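You operate a simulated robot arm through the tools that you are given. There is no shell and no other tool. Be economical: measure what you need, move in short steps, check, and stop when the job is done.

Carry out the task below with a simulated two-armed robot. There is one attempt and no reset: what you move stays moved.

Task
Put the filter that says "100 micron" from the top of the long table on the deck of the yellow pallet and the filter marked "200 micron" on the deck of the green pallet. Put one of the purple pads from the air box end of the side bench on the cover plate. Any order will do. Set down upright: purple pad.
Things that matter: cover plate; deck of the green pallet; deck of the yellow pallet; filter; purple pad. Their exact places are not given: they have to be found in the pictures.

Only the result counts: the job must be done as asked and must still hold three seconds after the hand-in. Knocking over, shifting, dropping, spilling or breaking anything else fails it. Lids that push on must go on centred and level and be pressed home; caps that screw on are set level and turned clockwise until they are tight.

Robot
Two 7-joint arms with three-finger grippers on one trunk, on a base that drives. Base frame: it is fixed to the floor where the robot stands at the start and does not move with it; the origin is under the middle of the robot, x ahead of it, y to its left, z up. Units: mm, degrees, N and s.
The left shoulder is at the start at [70, 165, 1238], the right one opposite. With the tool pointing down near the work surface each hand reaches from about 340 to 860 mm from the robot's upright axis, wherever it stands, measured 20 degrees to its own side. Places, roughly: cover plate [750, -2250, 1000]; deck of the green pallet [-1100, -1900, 400]; deck of the yellow pallet [-1100, -1000, 600]; purple pad [500, -1750, 1000]. Payload 3.91 kg a hand.
The TCP of each hand is the grasp point between the finger pads, 30 mm short of the fingertips. In the tool frame z runs along the fingers and y along their closing line. Largest opening 116 mm; the body of the gripper starts 73 mm behind the TCP.
Orientation is that of the tool frame in the base frame, as a unit quaternion [w, x, y, z]. With the fingers straight down and closing along the base's y, the tool's x points along the base's -x, its y along +y and its z along -z.

Tools
- The arms move only by the tool drive_tool. It takes "left_plan", "right_plan" or both (then of equal length, played together; a hand with none holds still); each is a list of rows, each a list of 7 numbers: the closure in counts, from 0 (fully open) to 255 (shut), then the shift along the tool's x, y, z in mm, then the turn, a rotation vector about the tool's x, y, z in degrees. In form: [[grip, tx, ty, tz, rx, ry, rz], ...]. A call has 1 to 8 rows; each row is the pose to reach, as a shift and turn from the pose commanded when the call began, along the tool's axes at that moment. Each row takes 0.2 s and may step no farther than 50 mm and 8.6 degrees from the row before; otherwise, or with a gripper value out of range, the whole call is refused. A pose out of reach is approached as far as the arm can. The call stops where the force on the tool passes 40 N (or 10 N more than at its start, if that is more) or the arm is blocked; 0.2 s more then pass. The fingers move at their own pace (about 153 mm/s each) and stop on an object; they squeeze with about 45 N. The grip force told is the motor's: it shows also when the fingers shut on nothing. Time passes only in rows, and 0.2 s behind the last, so rows that repeat a pose let the fingers close. It gives the time, the measured TCP pose, the force on the tool (base axes), the opening and the grip force at its end, in the units of the frame above (readings bear some noise), with the torque about the TCP (base axes, N m) and any sound that the robot's microphone picked up, and new pictures: "views" is both (left out), scene, wrist or none (wrist: the cameras of the hands that moved).
- Cameras (640 x 400 px; columns grow to the right, rows downward): "scene" is now at [92.2, -37.5, 1512.9]; the picture's right is [-0.67, -0.74, 0.00], its down [-0.68, 0.62, -0.39] and it looks along [0.29, -0.26, -0.92] (base axes); focal length 214 px, centre (320, 200). "left" rides on the left gripper at [75, 17, -88] in its tool frame; the picture's right is [-0.22, 0.97, 0.00], its down [-0.70, -0.16, -0.70] and it looks along [-0.68, -0.16, 0.71] (tool axes); focal length 247 px, centre (320, 200). "right" rides on the right gripper at [52, 56, -88] in its tool frame; the picture's right is [-0.73, 0.68, 0.00], its down [-0.49, -0.52, -0.70] and it looks along [-0.48, -0.51, 0.71] (tool axes); focal length 247 px, centre (320, 200).
- lift_body(by): slides the trunk up (or, below 0, down) by that many mm; the arms and the scene camera ride with it, the base frame stays. It gives what a move gives, with no picture.
- roll_base(legs): drives the robot by 1 to 6 legs, each [ahead, left, turn to the left] in mm, mm and degrees, along the robot's own axes; the way and the turn of a leg run together, so that a leg with both is an arc; at most 1500 mm and 180 degrees a leg. The arms and the cameras ride along, it lands a little off, and it stops where it bumps. It gives what a move gives, and a new picture of the scene camera.
- aim_head(pan, tilt): turns the head with the scene camera to pan (to the left, within 86 degrees either way) and tilt (down, from -29 to 69), counted from straight ahead of the robot. It gives what a move gives, and a new picture of the scene camera.
- point_at(camera, pixels): for up to 12 pixels [column, row] of the newest picture of that camera ("zoom" is the newest enlarged one), the place [x, y, z] in the base frame of the surface seen there, good to about 3 mm. The clock stands still meanwhile.
- close_up(camera, box): a new picture of the part [left, top, right, bottom] of that camera's present view, enlarged. The clock stands still meanwhile.
- close_job(): hands the job in; it is judged then, once.

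Go step by step. Measure first, check grasps and placings, and put right what went wrong. The budget is 110 turns and 260 pictures, counting those below and the enlarged ones. Unless the task says otherwise, let go and move clear before handing in.

The tools are called after ">>>" as name(argument=value, ...) on one line, values as JSON. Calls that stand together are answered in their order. drive_tool: Moves the arms, as the interface text tells. Its arguments: {"type":"object","properties":{"left_plan":{"type":"array"},"right_plan":{"type":"array"},"views":{"type":"string","enum":["both","scene","wrist","none"]}},"required":[]} The other tools are called the same way: lift_body (by) slides the trunk up or down; roll_base (legs) drives the base; aim_head (pan, tilt) turns the head that bears the scene camera; point_at (camera, pixels) gives the place of the surface under pixels of a picture; close_up (camera, box) takes an enlarged picture of a part of a camera's view; close_job () hands the job in.

At the start:

```text
time: 0.0
left_tool_pos: [613.1, 357.5, 1124.4]
left_tool_rot: [0.0, 0.0, 1.0, 0.0]
left_wrist_force: [0.4, -0.5, 0.0]
left_wrist_torque: [-0.02, 0.0, 0.0]
left_gripper_width: 115.8
left_finger_force: 0.1
right_tool_pos: [418.8, -111.4, 1081.5]
right_tool_rot: [0.0, 0.0, 1.0, 0.0]
right_wrist_force: [0.9, 0.3, 0.4]
right_wrist_torque: [-0.01, -0.03, -0.04]
right_gripper_width: 116.2
right_finger_force: 0.1
trunk travel left (down, up): [-775.0, 65.0]
robot x, y, heading: [1.7, -0.0, 0.1]
head pan, tilt: [-42.4, 66.9]
```

scene: 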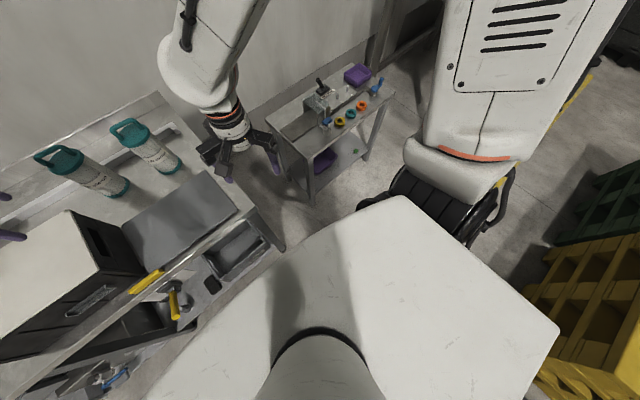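
right: 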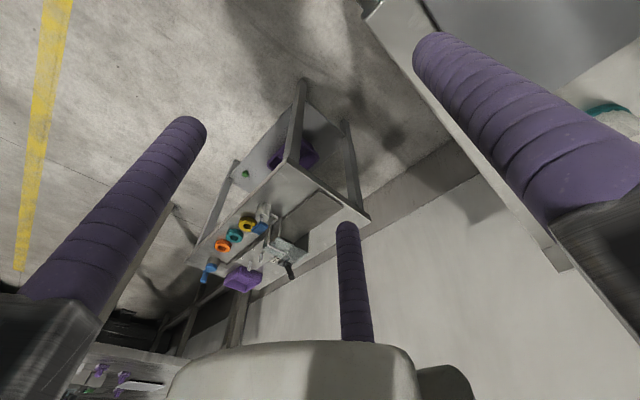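
left: 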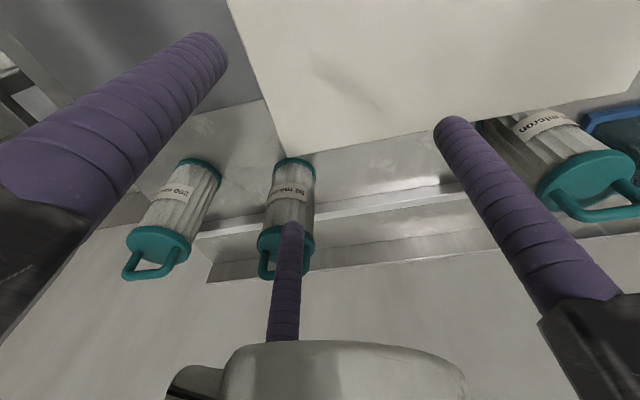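

The left camera shows three filters lying on the long table: "200" near (180,205), "50/..." near (290,210), and another near (560,160). I'll aim the head at the table to measure.

>>> aim_head(pan=0, tilt=45)

>>> close_up(camera="left", box=[100, 80, 640, 300])

```text
time: 1.1
left_tool_pos: [613.9, 357.2, 1123.5]
left_tool_rot: [0.0, 0.0, 1.0, 0.0]
left_wrist_force: [-0.1, -0.3, 0.0]
left_wrist_torque: [-0.01, -0.02, 0.0]
left_gripper_width: 116.2
left_finger_force: 0.0
right_tool_pos: [419.7, -110.9, 1080.4]
right_tool_rot: [0.0, 0.0, 1.0, -0.001]
right_wrist_force: [-0.2, -0.8, 0.1]
right_wrist_torque: [0.0, 0.02, -0.03]
right_gripper_width: 116.1
right_finger_force: 0.0
trunk travel left (down, up): [-775.0, 65.0]
robot x, y, heading: [-1.6, -1.4, -0.4]
head pan, tilt: [0.0, 45.0]
```

scene: 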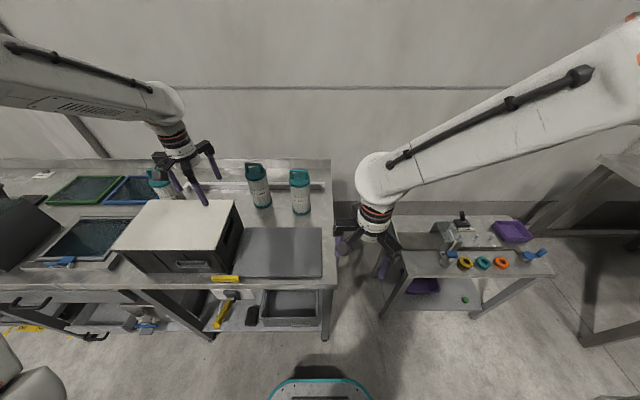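

```text
1.19 times, centred on (370, 190) of left
```

zoom: 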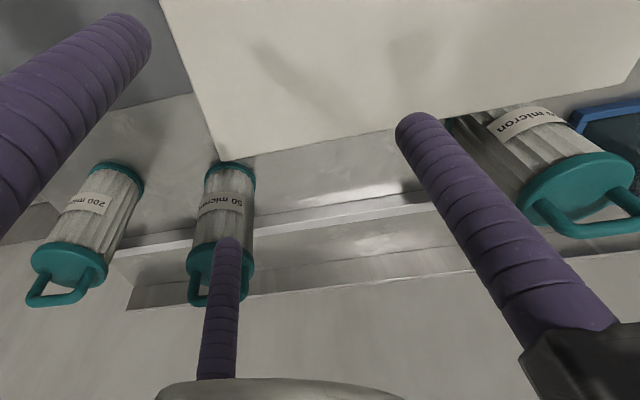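

The filters stand upright with handles on top: the 200 at about (300,190), the 50 at (258,185), and a third at (158,180) still to be read. I'll measure and zoom.

>>> point_at(camera="scene", pixels=[[300, 172], [300, 212], [253, 167], [262, 206], [155, 172], [170, 205], [320, 205], [280, 255], [180, 225], [290, 292], [320, 165], [335, 245]])

>>> close_up(camera="scene", box=[240, 150, 340, 220])

>>> close_up(camera="scene", box=[110, 140, 210, 210])

>>> close_up(camera="left", box=[460, 80, 640, 240])

```text
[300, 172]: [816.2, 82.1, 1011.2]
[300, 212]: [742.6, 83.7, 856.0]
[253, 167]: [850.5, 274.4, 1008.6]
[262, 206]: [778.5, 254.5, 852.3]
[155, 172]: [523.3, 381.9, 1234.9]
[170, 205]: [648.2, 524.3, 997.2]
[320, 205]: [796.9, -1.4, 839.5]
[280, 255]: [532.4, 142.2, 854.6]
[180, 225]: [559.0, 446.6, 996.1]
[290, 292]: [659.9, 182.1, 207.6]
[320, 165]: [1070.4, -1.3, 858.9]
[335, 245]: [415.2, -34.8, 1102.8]
```

```text
5.71 times, centred on (290, 185) of scene
```

zoom: 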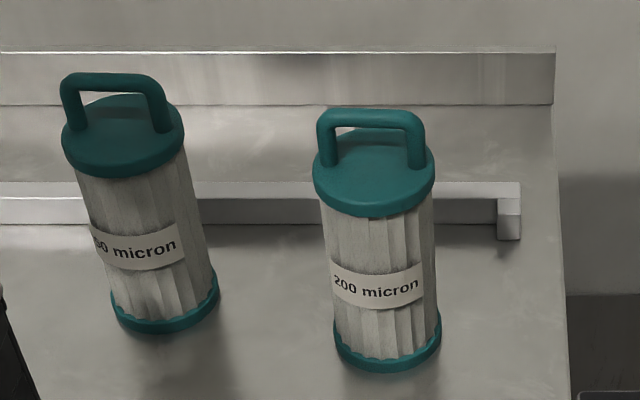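

```text
5.71 times, centred on (160, 175) of scene
```

zoom: 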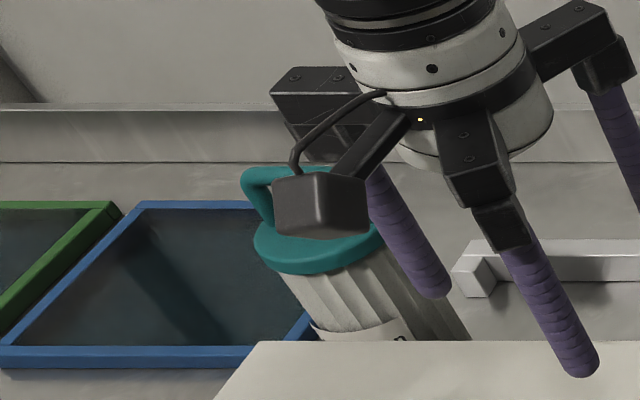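

```text
2.50 times, centred on (550, 160) of left
```

zoom: 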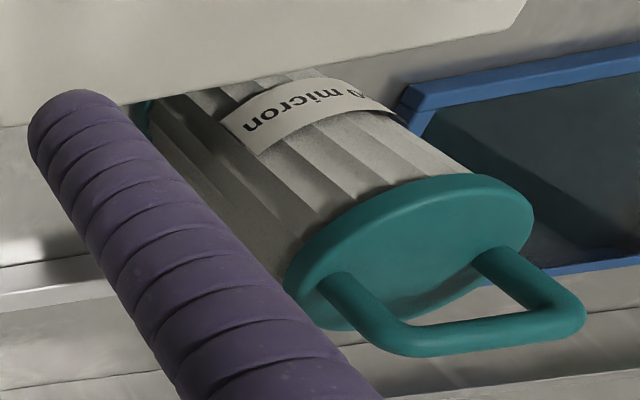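

The near pair read "200 micron" and "50 micron"; the third label is cut off ("…0 micron"). I'll move the left hand up and back to get a clear view of it.

>>> drive_tool(left_plan=[[0, 20, 20, -40, 0, 0, 0], [0, 55, 55, -50, 0, 0, 0], [0, 90, 90, -50, 0, 0, 0], [0, 120, 125, -50, 0, 0, 0], [0, 130, 170, -50, 0, 0, 0]])

```text
refused: row 2 steps farther than a row can; nothing moved
```

>>> drive_tool(left_plan=[[0, 20, 20, -40, 0, 0, 0], [0, 50, 50, -50, 0, 0, 0], [0, 80, 80, -50, 0, 0, 0], [0, 110, 110, -50, 0, 0, 0], [0, 130, 150, -50, 0, 0, 0], [0, 130, 190, -50, 0, 0, 0]])

```text
time: 2.5
left_tool_pos: [483.3, 552.7, 1173.7]
left_tool_rot: [0.0, 0.0, 1.0, -0.001]
left_wrist_force: [-0.1, 0.5, 0.3]
left_wrist_torque: [-0.02, 0.02, 0.0]
left_gripper_width: 116.2
left_finger_force: 0.1
right_tool_pos: [420.7, -110.1, 1080.5]
right_tool_rot: [-0.001, 0.0, 1.0, -0.001]
right_wrist_force: [0.1, 0.8, -0.8]
right_wrist_torque: [0.0, 0.02, 0.01]
right_gripper_width: 116.1
right_finger_force: 0.1
trunk travel left (down, up): [-775.0, 65.0]
robot x, y, heading: [2.3, -2.6, 0.0]
head pan, tilt: [0.0, 45.0]
```

scene: 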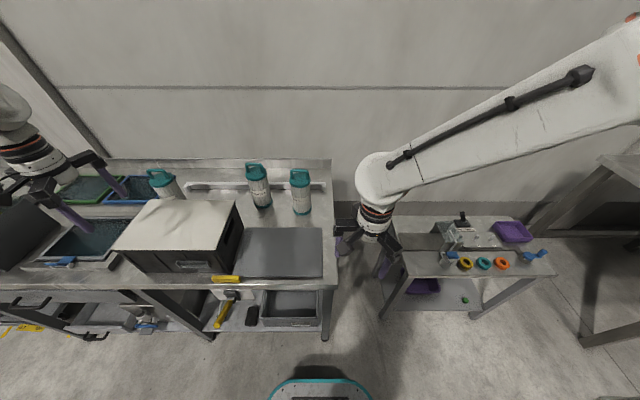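
left: 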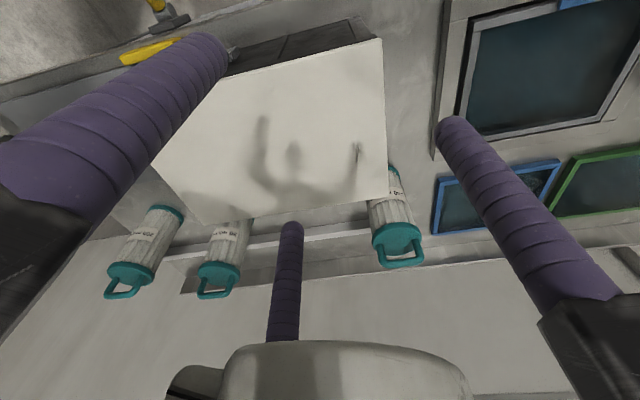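

>>> close_up(camera="scene", box=[140, 160, 200, 205])

>>> close_up(camera="left", box=[350, 150, 450, 270])

>>> close_up(camera="left", box=[100, 190, 260, 300])

>>> point_at(camera="scene", pixels=[[156, 173], [158, 180], [168, 180], [150, 172], [253, 173], [297, 181], [250, 165], [258, 166], [294, 171], [305, 171], [300, 171]])

```text
8.89 times, centred on (170, 182) of scene
```

zoom: 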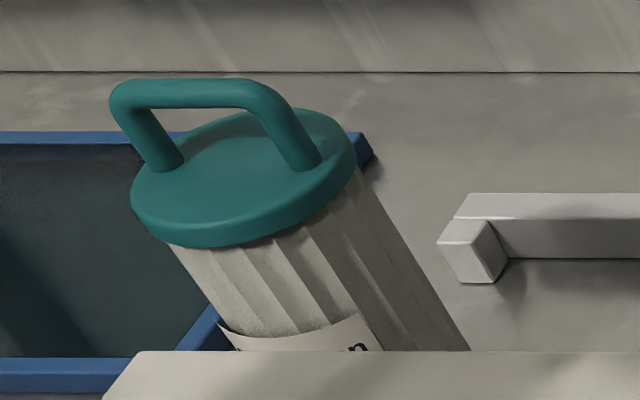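

```text
3.33 times, centred on (400, 210) of left
```

zoom: 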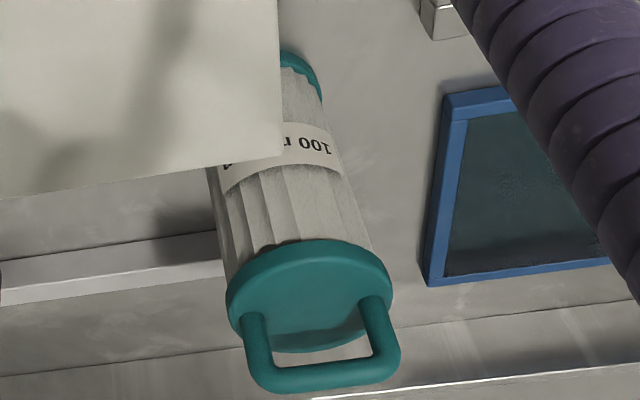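

```text
3.64 times, centred on (180, 245) of left
```

zoom: 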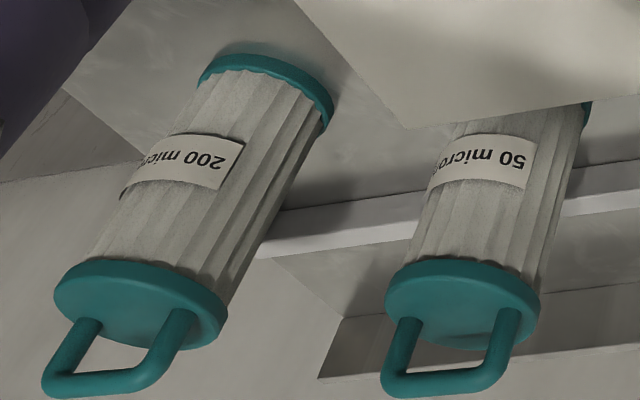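

```text
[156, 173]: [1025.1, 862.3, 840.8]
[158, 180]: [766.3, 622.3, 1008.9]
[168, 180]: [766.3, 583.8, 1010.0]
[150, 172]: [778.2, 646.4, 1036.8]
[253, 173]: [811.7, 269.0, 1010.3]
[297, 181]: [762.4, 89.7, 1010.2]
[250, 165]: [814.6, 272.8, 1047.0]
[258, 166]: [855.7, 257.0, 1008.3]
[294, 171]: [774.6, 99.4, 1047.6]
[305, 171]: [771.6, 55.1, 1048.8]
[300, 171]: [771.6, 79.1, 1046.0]
```

The third is "100 micron" (about (768,605), handle top z≈1047); the 200 stands at about (772,78). Now I'll look around to the right for pallets and bench.

>>> aim_head(pan=-60, tilt=25)

>>> aim_head(pan=-86, tilt=40)

```text
time: 3.8
left_tool_pos: [482.6, 550.4, 1175.3]
left_tool_rot: [0.0, 0.0, 1.0, 0.0]
left_wrist_force: [0.1, 1.3, -0.4]
left_wrist_torque: [0.0, 0.01, 0.0]
left_gripper_width: 115.9
left_finger_force: 0.0
right_tool_pos: [420.9, -110.6, 1080.4]
right_tool_rot: [-0.001, 0.0, 1.0, 0.0]
right_wrist_force: [-0.1, 0.0, -0.3]
right_wrist_torque: [0.0, 0.02, 0.01]
right_gripper_width: 116.3
right_finger_force: 0.1
trunk travel left (down, up): [-775.0, 65.0]
robot x, y, heading: [-1.4, -1.0, 0.4]
head pan, tilt: [-60.0, 25.0]
```

scene: 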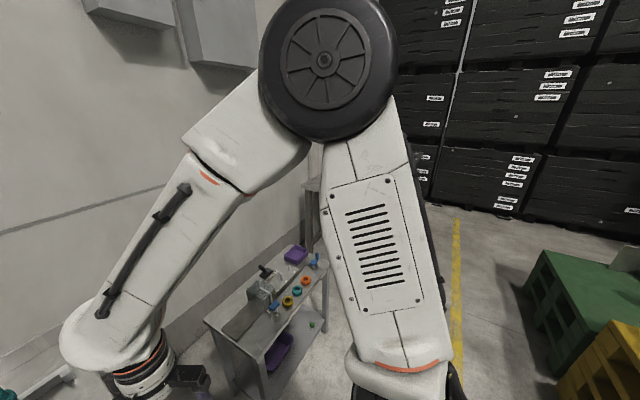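

```text
time: 4.7
left_tool_pos: [482.7, 549.1, 1175.2]
left_tool_rot: [0.0, -0.001, 1.0, 0.0]
left_wrist_force: [0.3, -0.7, -0.3]
left_wrist_torque: [0.01, 0.02, 0.02]
left_gripper_width: 115.9
left_finger_force: 0.0
right_tool_pos: [419.7, -110.7, 1081.4]
right_tool_rot: [0.001, -0.001, 1.0, -0.001]
right_wrist_force: [-0.6, 0.2, 1.0]
right_wrist_torque: [-0.03, 0.0, -0.01]
right_gripper_width: 116.1
right_finger_force: 0.2
trunk travel left (down, up): [-775.0, 65.0]
robot x, y, heading: [-1.5, -1.2, -0.1]
head pan, tilt: [-85.9, 40.0]
```

scene: 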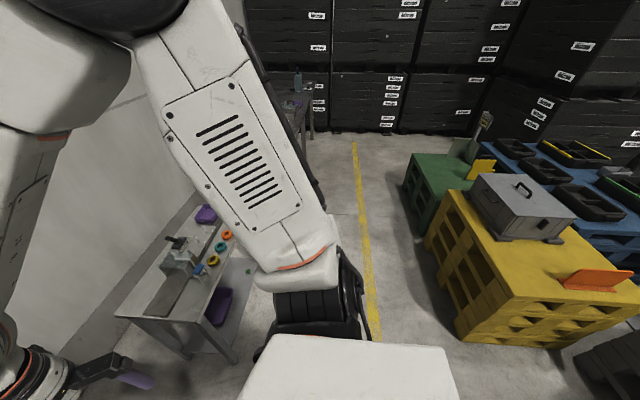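

The yellow pallet (540,255) has a grey box and orange wedge on it; the green pallet is beyond at (440,175), and another bench is at (300,100). I'll measure these.

>>> point_at(camera="scene", pixels=[[480, 270], [460, 250], [520, 280], [450, 195], [468, 338], [595, 240], [440, 160], [412, 160], [430, 185], [205, 215], [298, 104], [360, 300]])

>>> close_up(camera="scene", box=[390, 100, 640, 350])

>>> close_up(camera="scene", box=[260, 60, 340, 140])

```text
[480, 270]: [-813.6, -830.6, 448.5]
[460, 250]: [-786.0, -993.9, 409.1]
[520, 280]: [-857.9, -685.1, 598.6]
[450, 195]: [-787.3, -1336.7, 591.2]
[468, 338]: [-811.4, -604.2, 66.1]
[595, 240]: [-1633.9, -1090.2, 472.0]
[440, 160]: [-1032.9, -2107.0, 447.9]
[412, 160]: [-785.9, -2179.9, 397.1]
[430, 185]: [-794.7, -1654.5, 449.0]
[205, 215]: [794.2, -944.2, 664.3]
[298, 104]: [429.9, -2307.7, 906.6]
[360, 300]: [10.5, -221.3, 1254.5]
```

```text
1.60 times, centred on (515, 225) of scene
```

zoom: 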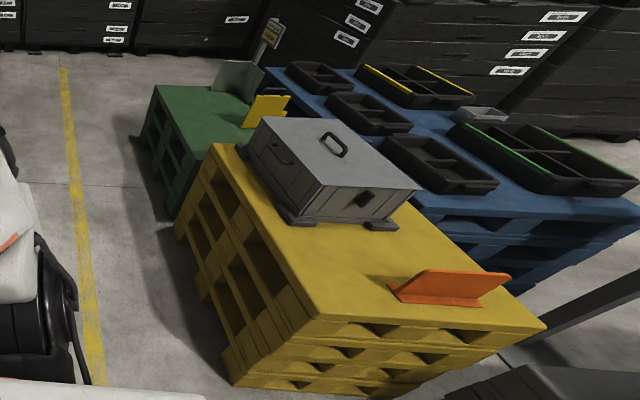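

```text
5.00 times, centred on (300, 100) of scene
```

zoom: 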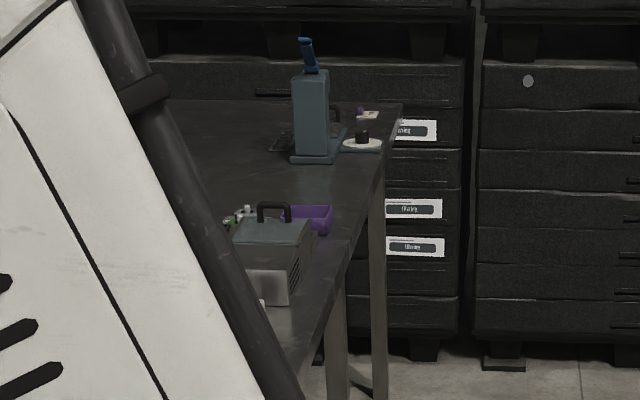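

Deck spots are clear: yellow z≈600 (x<-790, y -610…-1340), green z≈450. I'll look at the table front again to see clearance before driving.

>>> aim_head(pan=0, tilt=55)

>>> point_at(camera="scene", pixels=[[320, 335], [320, 350], [280, 258], [320, 250], [150, 250], [180, 255], [290, 240], [100, 245]])

```text
time: 6.3
left_tool_pos: [483.1, 549.6, 1175.2]
left_tool_rot: [0.0, 0.0, 1.0, 0.0]
left_wrist_force: [0.2, -1.7, 0.1]
left_wrist_torque: [0.0, -0.01, -0.02]
left_gripper_width: 116.2
left_finger_force: 0.0
right_tool_pos: [419.7, -111.9, 1080.8]
right_tool_rot: [0.001, 0.0, 1.0, 0.0]
right_wrist_force: [-0.9, 0.3, 0.6]
right_wrist_torque: [-0.03, 0.03, 0.02]
right_gripper_width: 116.0
right_finger_force: 0.0
trunk travel left (down, up): [-775.0, 65.0]
robot x, y, heading: [2.6, -3.0, 0.1]
head pan, tilt: [0.0, 55.0]
```

scene: 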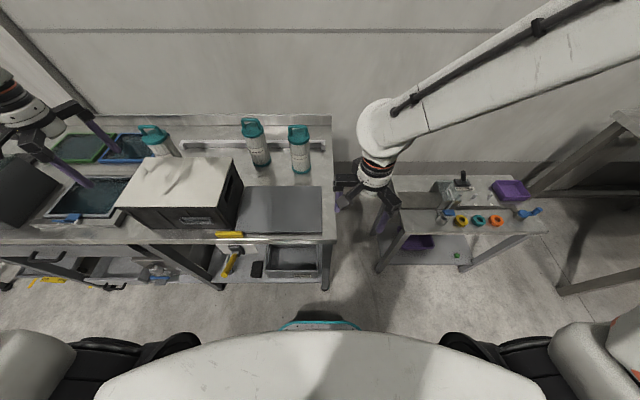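

```text
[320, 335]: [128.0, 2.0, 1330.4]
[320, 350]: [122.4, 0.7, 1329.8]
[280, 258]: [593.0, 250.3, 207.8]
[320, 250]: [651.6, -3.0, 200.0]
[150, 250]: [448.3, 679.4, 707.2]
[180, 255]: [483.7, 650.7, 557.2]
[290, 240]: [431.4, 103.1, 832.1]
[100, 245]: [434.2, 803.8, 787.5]
```

The table front edge is at x≈430. I'll raise the right hand, then shift left 200 mm and forward 60 mm.

>>> drive_tool(right_plan=[[0, 0, 0, -40, 0, 0, 0], [0, 0, 0, -75, 0, 0, 0]], views="none")

>>> roll_base(legs=[[0, 200, 0], [60, 0, 0]])

```text
time: 6.9
left_tool_pos: [483.0, 548.0, 1175.5]
left_tool_rot: [0.0, 0.0, 1.0, 0.001]
left_wrist_force: [1.0, -0.6, 0.2]
left_wrist_torque: [0.06, 0.04, 0.0]
left_gripper_width: 116.3
left_finger_force: 0.1
right_tool_pos: [420.8, -113.8, 1157.0]
right_tool_rot: [-0.001, 0.0, 1.0, 0.001]
right_wrist_force: [-0.3, -0.3, -0.1]
right_wrist_torque: [0.05, 0.0, -0.02]
right_gripper_width: 116.1
right_finger_force: 0.0
trunk travel left (down, up): [-775.0, 65.0]
robot x, y, heading: [-2.3, -2.8, 0.0]
head pan, tilt: [0.0, 55.0]
```

```text
time: 9.1
left_tool_pos: [533.8, 750.6, 1178.7]
left_tool_rot: [0.003, -0.001, 1.0, 0.001]
left_wrist_force: [0.5, 0.6, -0.5]
left_wrist_torque: [0.02, -0.07, 0.02]
left_gripper_width: 116.0
left_finger_force: 0.1
right_tool_pos: [475.4, 89.6, 1159.2]
right_tool_rot: [0.002, -0.002, 1.0, 0.001]
right_wrist_force: [-0.4, 0.1, -0.2]
right_wrist_torque: [0.04, -0.09, -0.01]
right_gripper_width: 116.0
right_finger_force: 0.1
trunk travel left (down, up): [-775.0, 65.0]
robot x, y, heading: [55.5, 199.5, 0.1]
head pan, tilt: [0.0, 55.0]
```

scene: 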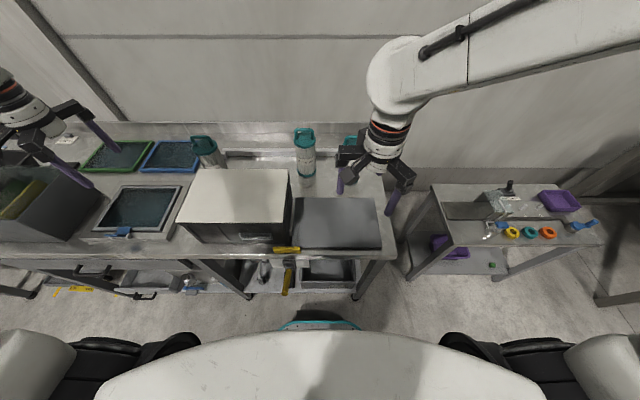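

Landed well. I'll zoom on the 100 filter's handle near (205,150) and on the 200's in the right camera for exact handle positions.

>>> close_up(camera="scene", box=[180, 125, 240, 170])

>>> close_up(camera="right", box=[0, 0, 640, 400])

```text
8.89 times, centred on (210, 148) of scene
```

zoom: 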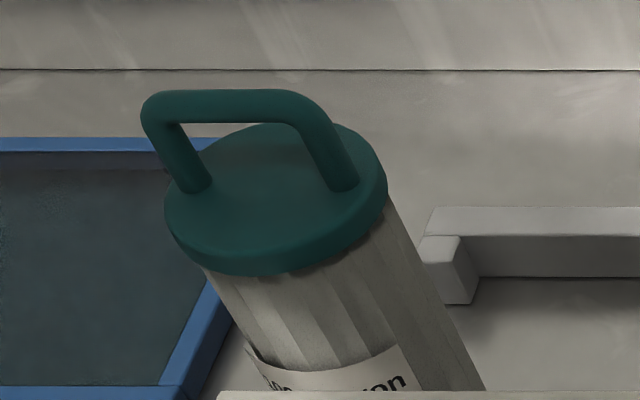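

```text
1.00 times, centred on (320, 200) of right (not enlarged: the box is as wide or as high as the picture)
```

zoom: 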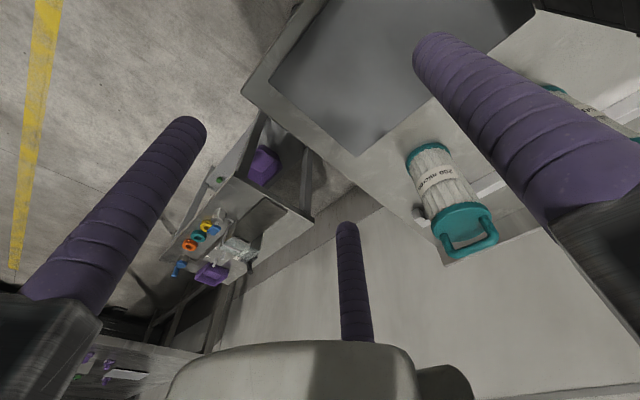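

>>> point_at(camera="scene", pixels=[[191.5, 137.5], [198, 137], [206, 136.8], [203, 150]])

>>> point_at(camera="right", pixels=[[458, 253], [475, 249], [492, 241], [445, 237], [487, 215], [463, 225]])

```text
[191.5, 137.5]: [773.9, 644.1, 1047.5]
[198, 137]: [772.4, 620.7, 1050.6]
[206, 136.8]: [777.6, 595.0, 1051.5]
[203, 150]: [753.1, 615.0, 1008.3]
```

```text
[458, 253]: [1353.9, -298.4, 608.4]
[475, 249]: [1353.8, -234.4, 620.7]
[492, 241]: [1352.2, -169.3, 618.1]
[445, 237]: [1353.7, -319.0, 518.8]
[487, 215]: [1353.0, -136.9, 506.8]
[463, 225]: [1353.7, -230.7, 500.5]
```

The right camera's stored picture was stale; I'll use the zoom picture.

>>> point_at(camera="zoom", pixels=[[457, 251], [475, 247], [490, 240], [445, 220], [480, 212], [463, 218]])

```text
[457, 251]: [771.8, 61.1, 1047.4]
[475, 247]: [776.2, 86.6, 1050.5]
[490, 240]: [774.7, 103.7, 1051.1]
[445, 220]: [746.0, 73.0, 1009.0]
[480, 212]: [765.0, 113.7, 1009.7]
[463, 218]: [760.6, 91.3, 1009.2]
```

>>> point_at(camera="zoom", pixels=[[435, 224], [437, 216], [445, 210], [460, 204], [475, 203], [485, 205], [491, 213], [493, 222], [436, 230]])

```text
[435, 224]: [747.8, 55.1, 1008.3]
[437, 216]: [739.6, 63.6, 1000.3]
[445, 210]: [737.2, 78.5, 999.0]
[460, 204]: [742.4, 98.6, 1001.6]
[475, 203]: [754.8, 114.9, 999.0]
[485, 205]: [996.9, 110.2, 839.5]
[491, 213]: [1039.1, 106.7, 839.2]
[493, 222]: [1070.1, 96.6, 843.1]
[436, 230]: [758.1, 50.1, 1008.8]
```

The 200's lid is centred at about (775,82), diameter ≈78 mm, lid top 1009. I'll bring both hands above their filters (200: right; 100: left at about (775,620)) with no turn, planning to grip the lids across y.

>>> drive_tool(left_plan=[[0, -41, -22, 0, 0, 0, 0], [0, -82, -44, 0, 0, 0, 0], [0, -123, -66, 0, 0, 0, 0], [0, -164, -88, 0, 0, 0, 0], [0, -203, -110, 0, 0, 0, 0], [0, -241, -131, 0, 0, 0, 0], [0, -241, -131, 30, 0, 0, 0]], right_plan=[[0, -50, 0, 0, 0, 0, 0], [0, -100, -2, 0, 0, 0, 0], [0, -150, -4, 0, 0, 0, 0], [0, -200, -6, 0, 0, 0, 0], [0, -250, -8, 0, 0, 0, 0], [0, -299, -8, 0, 0, 0, 0], [0, -299, -8, 30, 0, 0, 0]])

```text
time: 10.7
left_tool_pos: [783.1, 623.3, 1144.4]
left_tool_rot: [0.001, -0.003, 1.0, 0.0]
left_wrist_force: [0.4, 0.2, 0.2]
left_wrist_torque: [-0.03, -0.03, -0.01]
left_gripper_width: 116.1
left_finger_force: 0.1
right_tool_pos: [780.0, 82.8, 1127.8]
right_tool_rot: [0.0, -0.002, 1.0, -0.001]
right_wrist_force: [0.2, 0.2, 0.0]
right_wrist_torque: [-0.03, -0.01, 0.02]
right_gripper_width: 116.0
right_finger_force: 0.0
trunk travel left (down, up): [-775.0, 65.0]
robot x, y, heading: [59.2, 202.9, -0.0]
head pan, tilt: [0.0, 55.0]
```

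scene: 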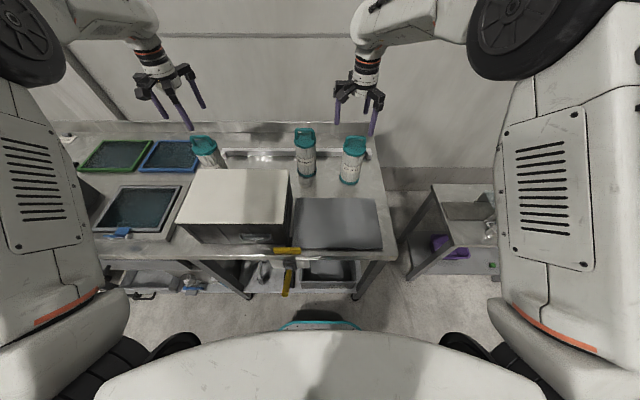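
right: 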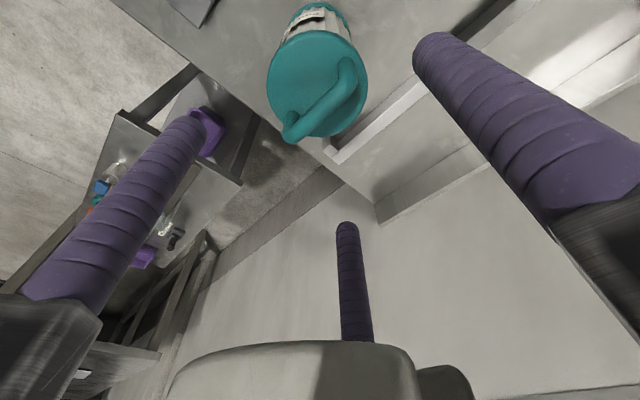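
left: 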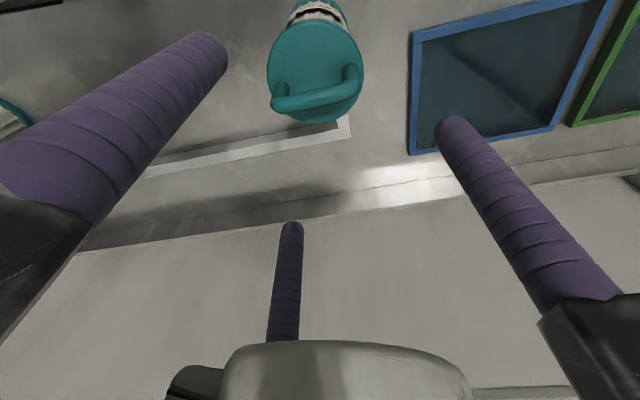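

Both hands are over their filters, but the wrist pictures show a third purple post at (347,280). I'll check the hand shape and measure the lids.

>>> close_up(camera="scene", box=[310, 60, 410, 190])

>>> point_at(camera="left", pixels=[[268, 75], [275, 55], [300, 28], [350, 40], [358, 60], [362, 80], [290, 103], [335, 97], [320, 120], [289, 240]])

>>> point_at(camera="right", pixels=[[268, 80], [285, 45], [320, 32], [350, 45], [364, 80], [355, 110], [325, 134], [295, 125], [345, 90], [347, 230]])

```text
3.08 times, centred on (360, 125) of scene
```

zoom: 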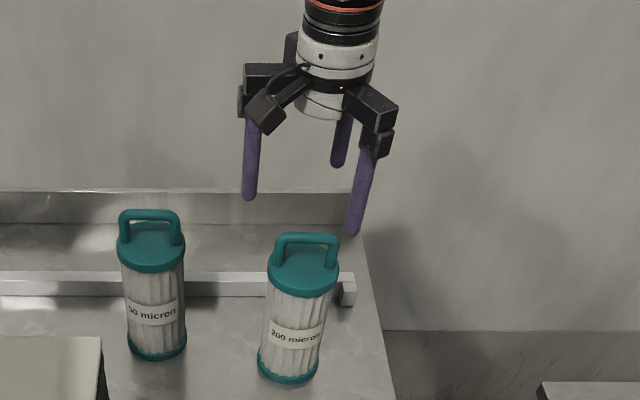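

```text
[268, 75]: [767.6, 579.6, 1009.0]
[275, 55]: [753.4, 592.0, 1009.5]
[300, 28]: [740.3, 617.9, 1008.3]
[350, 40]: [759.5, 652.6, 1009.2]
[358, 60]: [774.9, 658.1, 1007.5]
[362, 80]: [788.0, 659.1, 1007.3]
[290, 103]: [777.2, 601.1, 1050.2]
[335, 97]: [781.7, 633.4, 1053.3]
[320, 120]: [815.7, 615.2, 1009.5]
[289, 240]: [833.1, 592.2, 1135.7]
```

```text
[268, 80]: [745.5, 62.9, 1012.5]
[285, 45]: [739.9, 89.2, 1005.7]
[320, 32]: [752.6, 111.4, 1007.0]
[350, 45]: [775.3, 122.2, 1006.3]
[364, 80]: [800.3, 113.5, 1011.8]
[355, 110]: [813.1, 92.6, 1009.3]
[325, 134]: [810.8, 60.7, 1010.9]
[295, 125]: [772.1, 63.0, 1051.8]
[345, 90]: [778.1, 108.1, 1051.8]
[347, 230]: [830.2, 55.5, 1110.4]
```

A third post does exist at tool x≈-50, ending around TCP height; it clears the 39 mm lid radius. Lid centres: 100 at (778,619), 200 at (776,83). Lowering both with small corrections.

>>> drive_tool(left_plan=[[0, 5, -4, 40, 0, 0, 0], [0, 5, -4, 80, 0, 0, 0], [0, 5, -4, 115, 0, 0, 0], [0, 5, -4, 141, 0, 0, 0]], right_plan=[[0, 4, 0, 35, 0, 0, 0], [0, 4, 0, 70, 0, 0, 0], [0, 4, 0, 100, 0, 0, 0], [0, 4, 0, 125, 0, 0, 0]])

```text
time: 11.7
left_tool_pos: [776.5, 618.7, 1004.0]
left_tool_rot: [0.0, -0.003, 1.0, -0.001]
left_wrist_force: [0.7, -0.2, -0.1]
left_wrist_torque: [-0.01, 0.06, -0.01]
left_gripper_width: 116.2
left_finger_force: 0.1
right_tool_pos: [776.9, 83.5, 1002.1]
right_tool_rot: [-0.001, -0.003, 1.0, -0.001]
right_wrist_force: [0.4, -0.3, -0.3]
right_wrist_torque: [-0.01, -0.01, 0.03]
right_gripper_width: 115.9
right_finger_force: 0.1
trunk travel left (down, up): [-775.0, 65.0]
robot x, y, heading: [62.2, 201.9, 0.2]
head pan, tilt: [0.0, 55.0]
```

scene: 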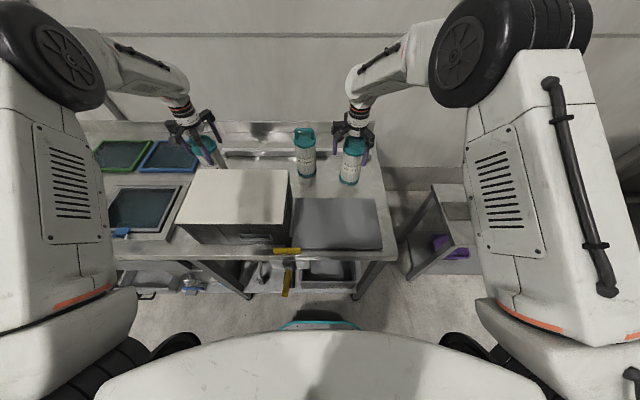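
right: 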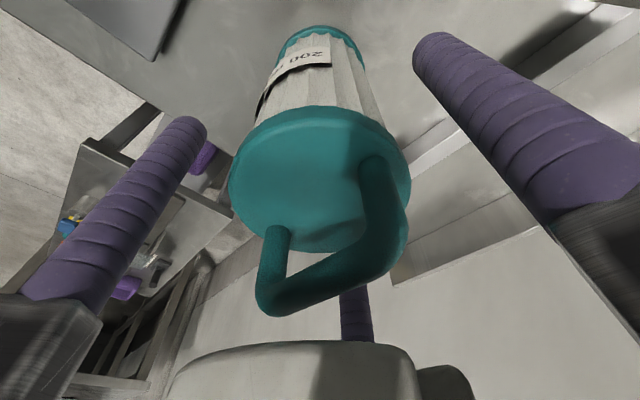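
left: 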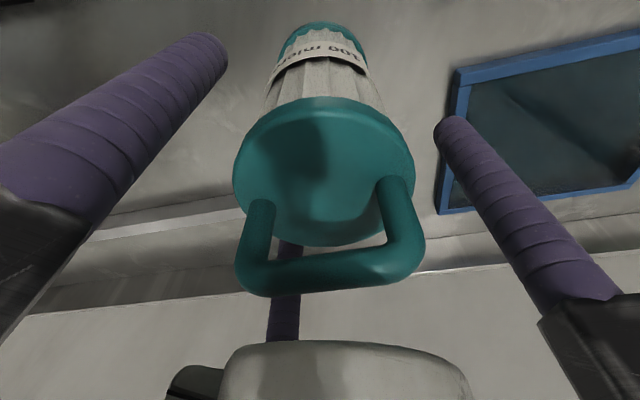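

Both lids sit between the finger pairs. Closing both grippers in place.

>>> drive_tool(left_plan=[[255, 0, 0, 0, 0, 0, 0], [255, 0, 0, 0, 0, 0, 0], [255, 0, 0, 0, 0, 0, 0], [255, 0, 0, 0, 0, 0, 0]], right_plan=[[255, 0, 0, 0, 0, 0, 0], [255, 0, 0, 0, 0, 0, 0], [255, 0, 0, 0, 0, 0, 0], [255, 0, 0, 0, 0, 0, 0]], views="wrist")

```text
time: 12.7
left_tool_pos: [775.3, 618.3, 1005.8]
left_tool_rot: [0.0, -0.001, 1.0, 0.001]
left_wrist_force: [-1.7, 0.8, 2.5]
left_wrist_torque: [-0.19, 0.49, -0.04]
left_gripper_width: 82.7
left_finger_force: 45.4
right_tool_pos: [773.8, 82.8, 1003.3]
right_tool_rot: [-0.001, -0.002, 1.0, 0.0]
right_wrist_force: [-0.8, 0.4, 0.0]
right_wrist_torque: [-0.01, 0.03, 0.01]
right_gripper_width: 82.6
right_finger_force: 45.3
trunk travel left (down, up): [-775.0, 65.0]
robot x, y, heading: [57.5, 202.4, -0.1]
head pan, tilt: [0.0, 55.0]
```

right: 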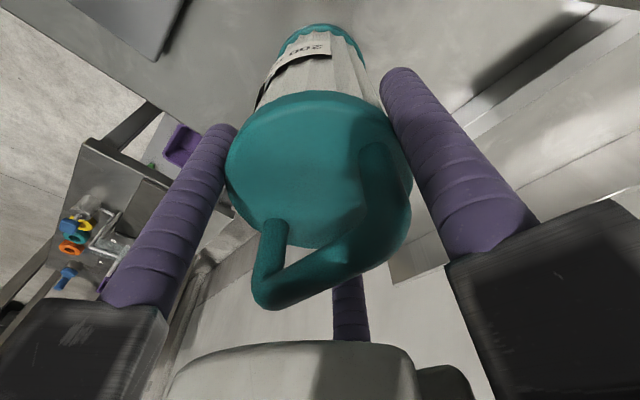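
left: 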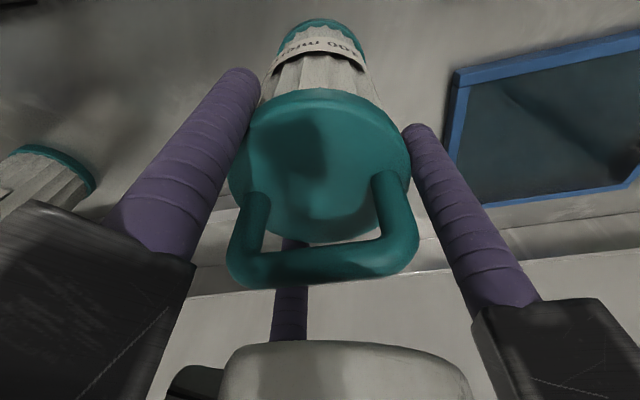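

Both hold 82.7 mm at 45 N. Lifting both with the arms in a straight line, then checking.

>>> drive_tool(left_plan=[[255, 0, 0, -20, 0, 0, 0], [255, 0, 0, -50, 0, 0, 0], [255, 0, 0, -85, 0, 0, 0], [255, 0, 0, -120, 0, 0, 0]], right_plan=[[255, 0, 0, -20, 0, 0, 0], [255, 0, 0, -50, 0, 0, 0], [255, 0, 0, -85, 0, 0, 0], [255, 0, 0, -120, 0, 0, 0]], views="scene")

>>> lift_body(by=60)

```text
time: 13.7
left_tool_pos: [773.1, 619.0, 1126.0]
left_tool_rot: [0.001, -0.002, 1.0, 0.0]
left_wrist_force: [0.2, -0.5, -3.1]
left_wrist_torque: [-0.02, -0.01, 0.06]
left_gripper_width: 82.7
left_finger_force: 45.1
right_tool_pos: [774.5, 83.5, 1123.4]
right_tool_rot: [0.0, -0.002, 1.0, 0.0]
right_wrist_force: [0.3, -1.0, -3.0]
right_wrist_torque: [0.02, 0.0, -0.01]
right_gripper_width: 82.5
right_finger_force: 44.9
trunk travel left (down, up): [-775.0, 65.0]
robot x, y, heading: [57.6, 201.5, 0.2]
head pan, tilt: [0.0, 55.0]
```

scene: 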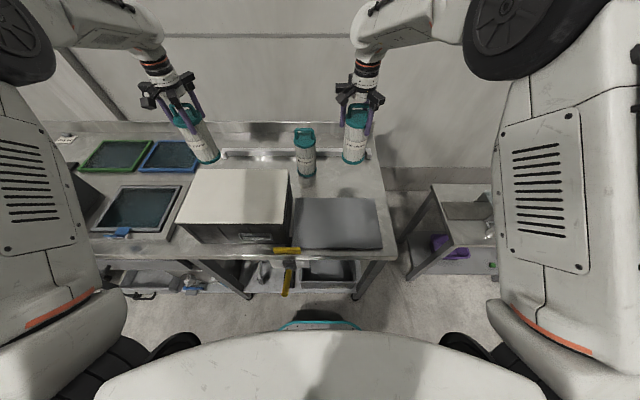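

```text
time: 14.7
left_tool_pos: [775.4, 619.5, 1182.8]
left_tool_rot: [-0.001, -0.003, 1.0, 0.0]
left_wrist_force: [-0.2, -0.3, -3.9]
left_wrist_torque: [0.02, 0.02, 0.01]
left_gripper_width: 82.5
left_finger_force: 45.1
right_tool_pos: [774.8, 82.2, 1181.4]
right_tool_rot: [-0.001, -0.002, 1.0, 0.0]
right_wrist_force: [0.6, 1.4, -2.9]
right_wrist_torque: [0.0, 0.06, 0.01]
right_gripper_width: 82.5
right_finger_force: 45.2
trunk travel left (down, up): [-835.0, 5.0]
robot x, y, heading: [58.6, 201.3, 0.3]
head pan, tilt: [0.0, 55.0]
```

Both filters are held (≈3–4 N each). I'll raise a bit more and draw both hands back over the table toward the robot.

>>> drive_tool(left_plan=[[255, 10, 0, -35, 0, 0, 0], [255, 55, 0, -45, 0, 0, 0], [255, 100, 0, -45, 0, 0, 0], [255, 145, 0, -45, 0, 0, 0], [255, 190, -5, -45, 0, 0, 0], [255, 235, -10, -45, 0, 0, 0], [255, 280, -15, -45, 0, 0, 0], [255, 310, -20, -45, 0, 0, 0]], right_plan=[[255, 10, 0, -35, 0, 0, 0], [255, 55, 0, -45, 0, 0, 0], [255, 100, 0, -45, 0, 0, 0], [255, 145, 0, -45, 0, 0, 0], [255, 190, 0, -45, 0, 0, 0], [255, 235, 0, -45, 0, 0, 0], [255, 280, 0, -45, 0, 0, 0], [255, 310, 0, -45, 0, 0, 0]], views="scene")

>>> aim_head(pan=86, tilt=45)

```text
time: 16.5
left_tool_pos: [463.4, 592.0, 1234.4]
left_tool_rot: [0.002, -0.002, 1.0, 0.002]
left_wrist_force: [-0.5, -1.4, -3.1]
left_wrist_torque: [0.03, -0.01, 0.0]
left_gripper_width: 82.4
left_finger_force: 45.6
right_tool_pos: [464.8, 76.1, 1228.9]
right_tool_rot: [0.002, -0.001, 1.0, 0.004]
right_wrist_force: [-0.2, -0.6, -3.6]
right_wrist_torque: [0.04, -0.02, -0.02]
right_gripper_width: 82.5
right_finger_force: 45.0
trunk travel left (down, up): [-835.0, 5.0]
robot x, y, heading: [61.4, 197.9, 0.2]
head pan, tilt: [0.0, 55.0]
```

scene: 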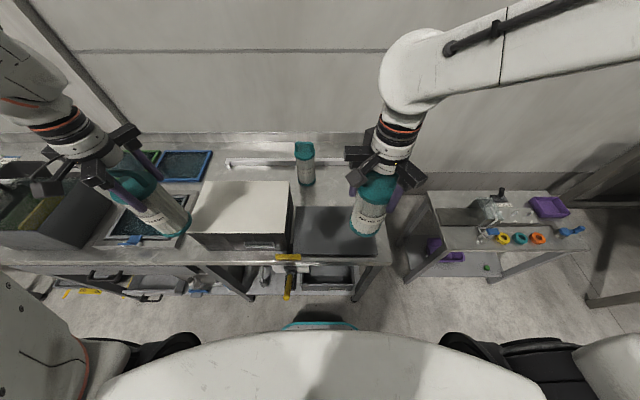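

```text
time: 18.1
left_tool_pos: [465.0, 597.8, 1230.6]
left_tool_rot: [0.0, -0.002, 1.0, 0.0]
left_wrist_force: [-0.2, 0.0, -3.1]
left_wrist_torque: [0.0, -0.01, -0.02]
left_gripper_width: 82.2
left_finger_force: 45.0
right_tool_pos: [466.9, 80.6, 1228.6]
right_tool_rot: [0.0, -0.001, 1.0, 0.0]
right_wrist_force: [-0.5, 0.1, -2.9]
right_wrist_torque: [0.03, -0.01, 0.01]
right_gripper_width: 82.5
right_finger_force: 44.7
trunk travel left (down, up): [-835.0, 5.0]
robot x, y, heading: [59.1, 199.3, 0.2]
head pan, tilt: [85.9, 45.0]
```

scene: 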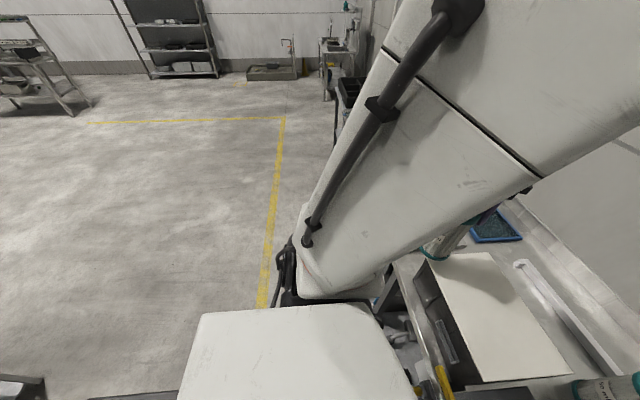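

The left side is clear apart from dark objects at the bottom (25,390),(130,395). I'll measure those and look to the right-rear too before driving.

>>> point_at(camera="scene", pixels=[[25, 388], [130, 396], [20, 380], [100, 385], [60, 330]])

>>> aim_head(pan=-86, tilt=55)

```text
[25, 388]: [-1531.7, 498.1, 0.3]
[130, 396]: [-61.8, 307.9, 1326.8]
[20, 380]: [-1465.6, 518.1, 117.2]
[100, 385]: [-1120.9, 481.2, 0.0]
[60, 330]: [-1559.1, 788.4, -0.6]
```

```text
time: 20.7
left_tool_pos: [464.8, 598.5, 1231.8]
left_tool_rot: [0.0, -0.002, 1.0, 0.0]
left_wrist_force: [-0.3, -0.8, -2.7]
left_wrist_torque: [-0.02, -0.03, 0.01]
left_gripper_width: 82.5
left_finger_force: 44.7
right_tool_pos: [466.5, 80.2, 1228.0]
right_tool_rot: [0.001, -0.002, 1.0, 0.0]
right_wrist_force: [0.0, -0.6, -3.4]
right_wrist_torque: [0.0, 0.01, -0.01]
right_gripper_width: 82.3
right_finger_force: 45.5
trunk travel left (down, up): [-835.0, 5.0]
robot x, y, heading: [56.1, 198.3, 0.1]
head pan, tilt: [-85.9, 55.0]
```

scene: 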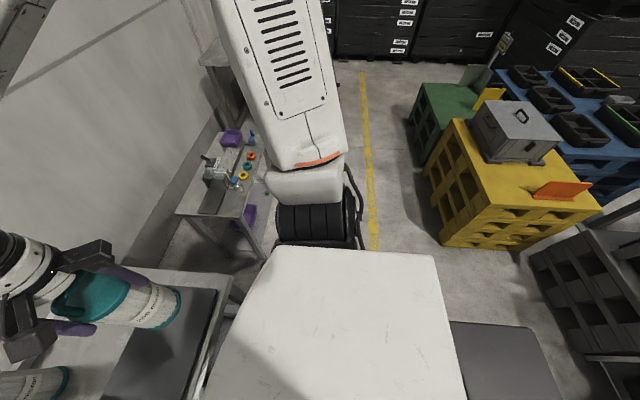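

>>> point_at(camera="scene", pixels=[[500, 360], [540, 385], [545, 270], [600, 355], [585, 230], [620, 395], [520, 285], [535, 190], [575, 190], [595, 205], [455, 225], [462, 120]])

```text
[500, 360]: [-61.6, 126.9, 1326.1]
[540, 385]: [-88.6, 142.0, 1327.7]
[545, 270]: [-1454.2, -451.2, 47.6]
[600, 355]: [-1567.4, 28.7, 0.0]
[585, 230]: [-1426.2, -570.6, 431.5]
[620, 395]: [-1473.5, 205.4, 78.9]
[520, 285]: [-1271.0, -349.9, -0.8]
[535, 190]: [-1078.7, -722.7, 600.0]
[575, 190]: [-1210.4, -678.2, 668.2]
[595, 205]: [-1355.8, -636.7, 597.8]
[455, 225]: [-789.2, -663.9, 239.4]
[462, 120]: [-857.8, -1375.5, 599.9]
```

The aisle is clear. I'll back off 250 mm, turn 180° left, then shift toward the yellow pallet (robot left = -y).

>>> roll_base(legs=[[-250, 0, 0], [0, 0, 180], [0, 1000, 0]])

>>> aim_head(pan=0, tilt=50)

```text
time: 34.8
left_tool_pos: [-574.3, -1210.8, 1232.3]
left_tool_rot: [0.001, 1.0, 0.011, 0.0]
left_wrist_force: [-0.6, 0.0, -0.1]
left_wrist_torque: [-0.04, 0.01, -0.02]
left_gripper_width: 9.3
left_finger_force: 44.7
right_tool_pos: [-584.9, -692.8, 1227.3]
right_tool_rot: [-0.001, 1.0, 0.011, 0.0]
right_wrist_force: [0.5, 0.9, 0.0]
right_wrist_torque: [0.01, 0.01, -0.02]
right_gripper_width: 9.1
right_finger_force: 44.8
trunk travel left (down, up): [-835.0, 5.0]
robot x, y, heading: [-173.5, -803.6, -179.0]
head pan, tilt: [-85.9, 55.0]
```

scene: 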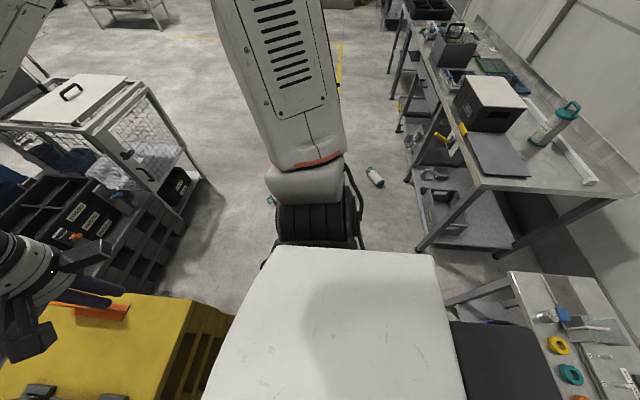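

```text
time: 36.4
left_tool_pos: [-573.0, -1212.4, 1231.4]
left_tool_rot: [0.0, 1.0, 0.012, 0.0]
left_wrist_force: [0.5, -1.0, 0.2]
left_wrist_torque: [0.0, 0.01, 0.01]
left_gripper_width: 9.0
left_finger_force: 44.9
right_tool_pos: [-584.1, -694.1, 1228.1]
right_tool_rot: [0.001, 1.0, 0.011, -0.001]
right_wrist_force: [-0.1, 0.1, -0.7]
right_wrist_torque: [-0.01, -0.03, 0.06]
right_gripper_width: 8.9
right_finger_force: 45.2
trunk travel left (down, up): [-835.0, 5.0]
robot x, y, heading: [-172.3, -807.5, -178.8]
head pan, tilt: [0.0, 50.0]
```

scene: 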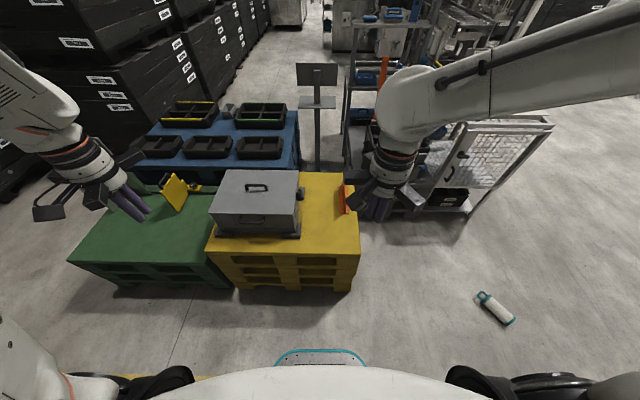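

Both grippers read ~9 mm: the filters slipped out during the turn and lie on the floor (one at (495,308) here). I'll locate both and check they're intact.

>>> point_at(camera="scene", pixels=[[482, 296], [495, 306], [511, 321]])

>>> close_up(camera="scene", box=[460, 280, 540, 330])

>>> aim_head(pan=-75, tilt=35)

```text
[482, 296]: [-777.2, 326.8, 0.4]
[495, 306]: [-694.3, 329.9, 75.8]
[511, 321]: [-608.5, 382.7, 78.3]
```

```text
8.00 times, centred on (500, 305) of scene
```

zoom: 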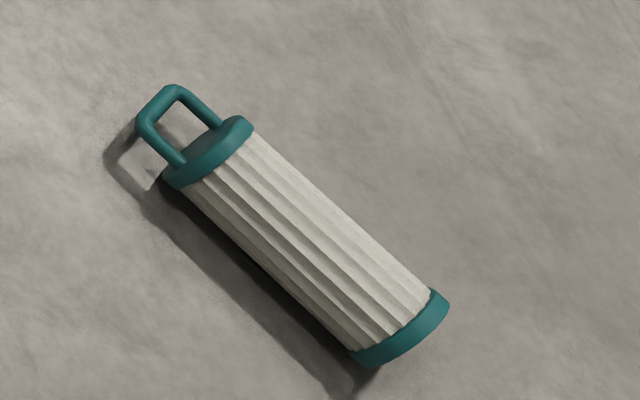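

```text
time: 37.9
left_tool_pos: [-574.2, -1211.6, 1232.8]
left_tool_rot: [0.0, 1.0, 0.011, 0.0]
left_wrist_force: [0.0, -0.2, -0.2]
left_wrist_torque: [0.03, 0.03, 0.01]
left_gripper_width: 9.0
left_finger_force: 45.1
right_tool_pos: [-584.5, -695.1, 1228.5]
right_tool_rot: [-0.001, 1.0, 0.012, 0.0]
right_wrist_force: [-0.1, 0.3, 0.2]
right_wrist_torque: [-0.01, -0.02, 0.03]
right_gripper_width: 8.9
right_finger_force: 44.8
trunk travel left (down, up): [-835.0, 5.0]
robot x, y, heading: [-173.4, -811.8, -178.4]
head pan, tilt: [-75.0, 35.0]
```

scene: 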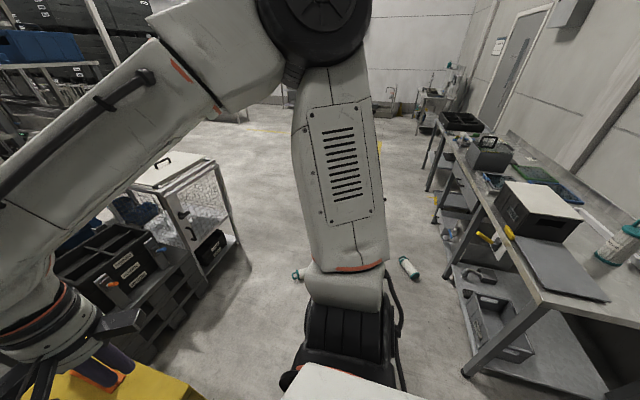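

>>> point_at(camera="scene", pixels=[[402, 260], [408, 267], [414, 276], [298, 274]])

>>> close_up(camera="scene", box=[380, 245, 440, 290])

```text
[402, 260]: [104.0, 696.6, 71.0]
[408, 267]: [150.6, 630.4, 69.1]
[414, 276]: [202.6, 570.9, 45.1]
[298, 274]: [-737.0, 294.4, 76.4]
```

```text
8.89 times, centred on (410, 268) of scene
```

zoom: 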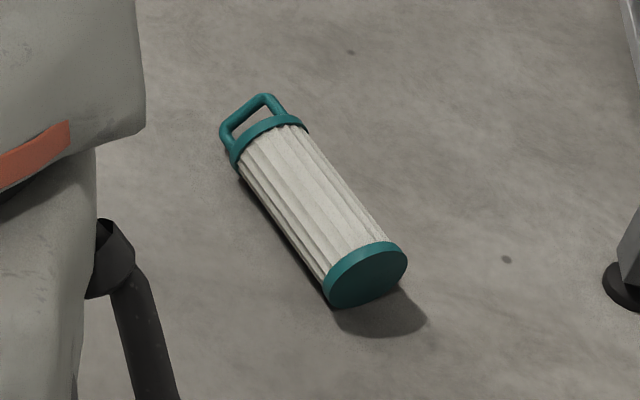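

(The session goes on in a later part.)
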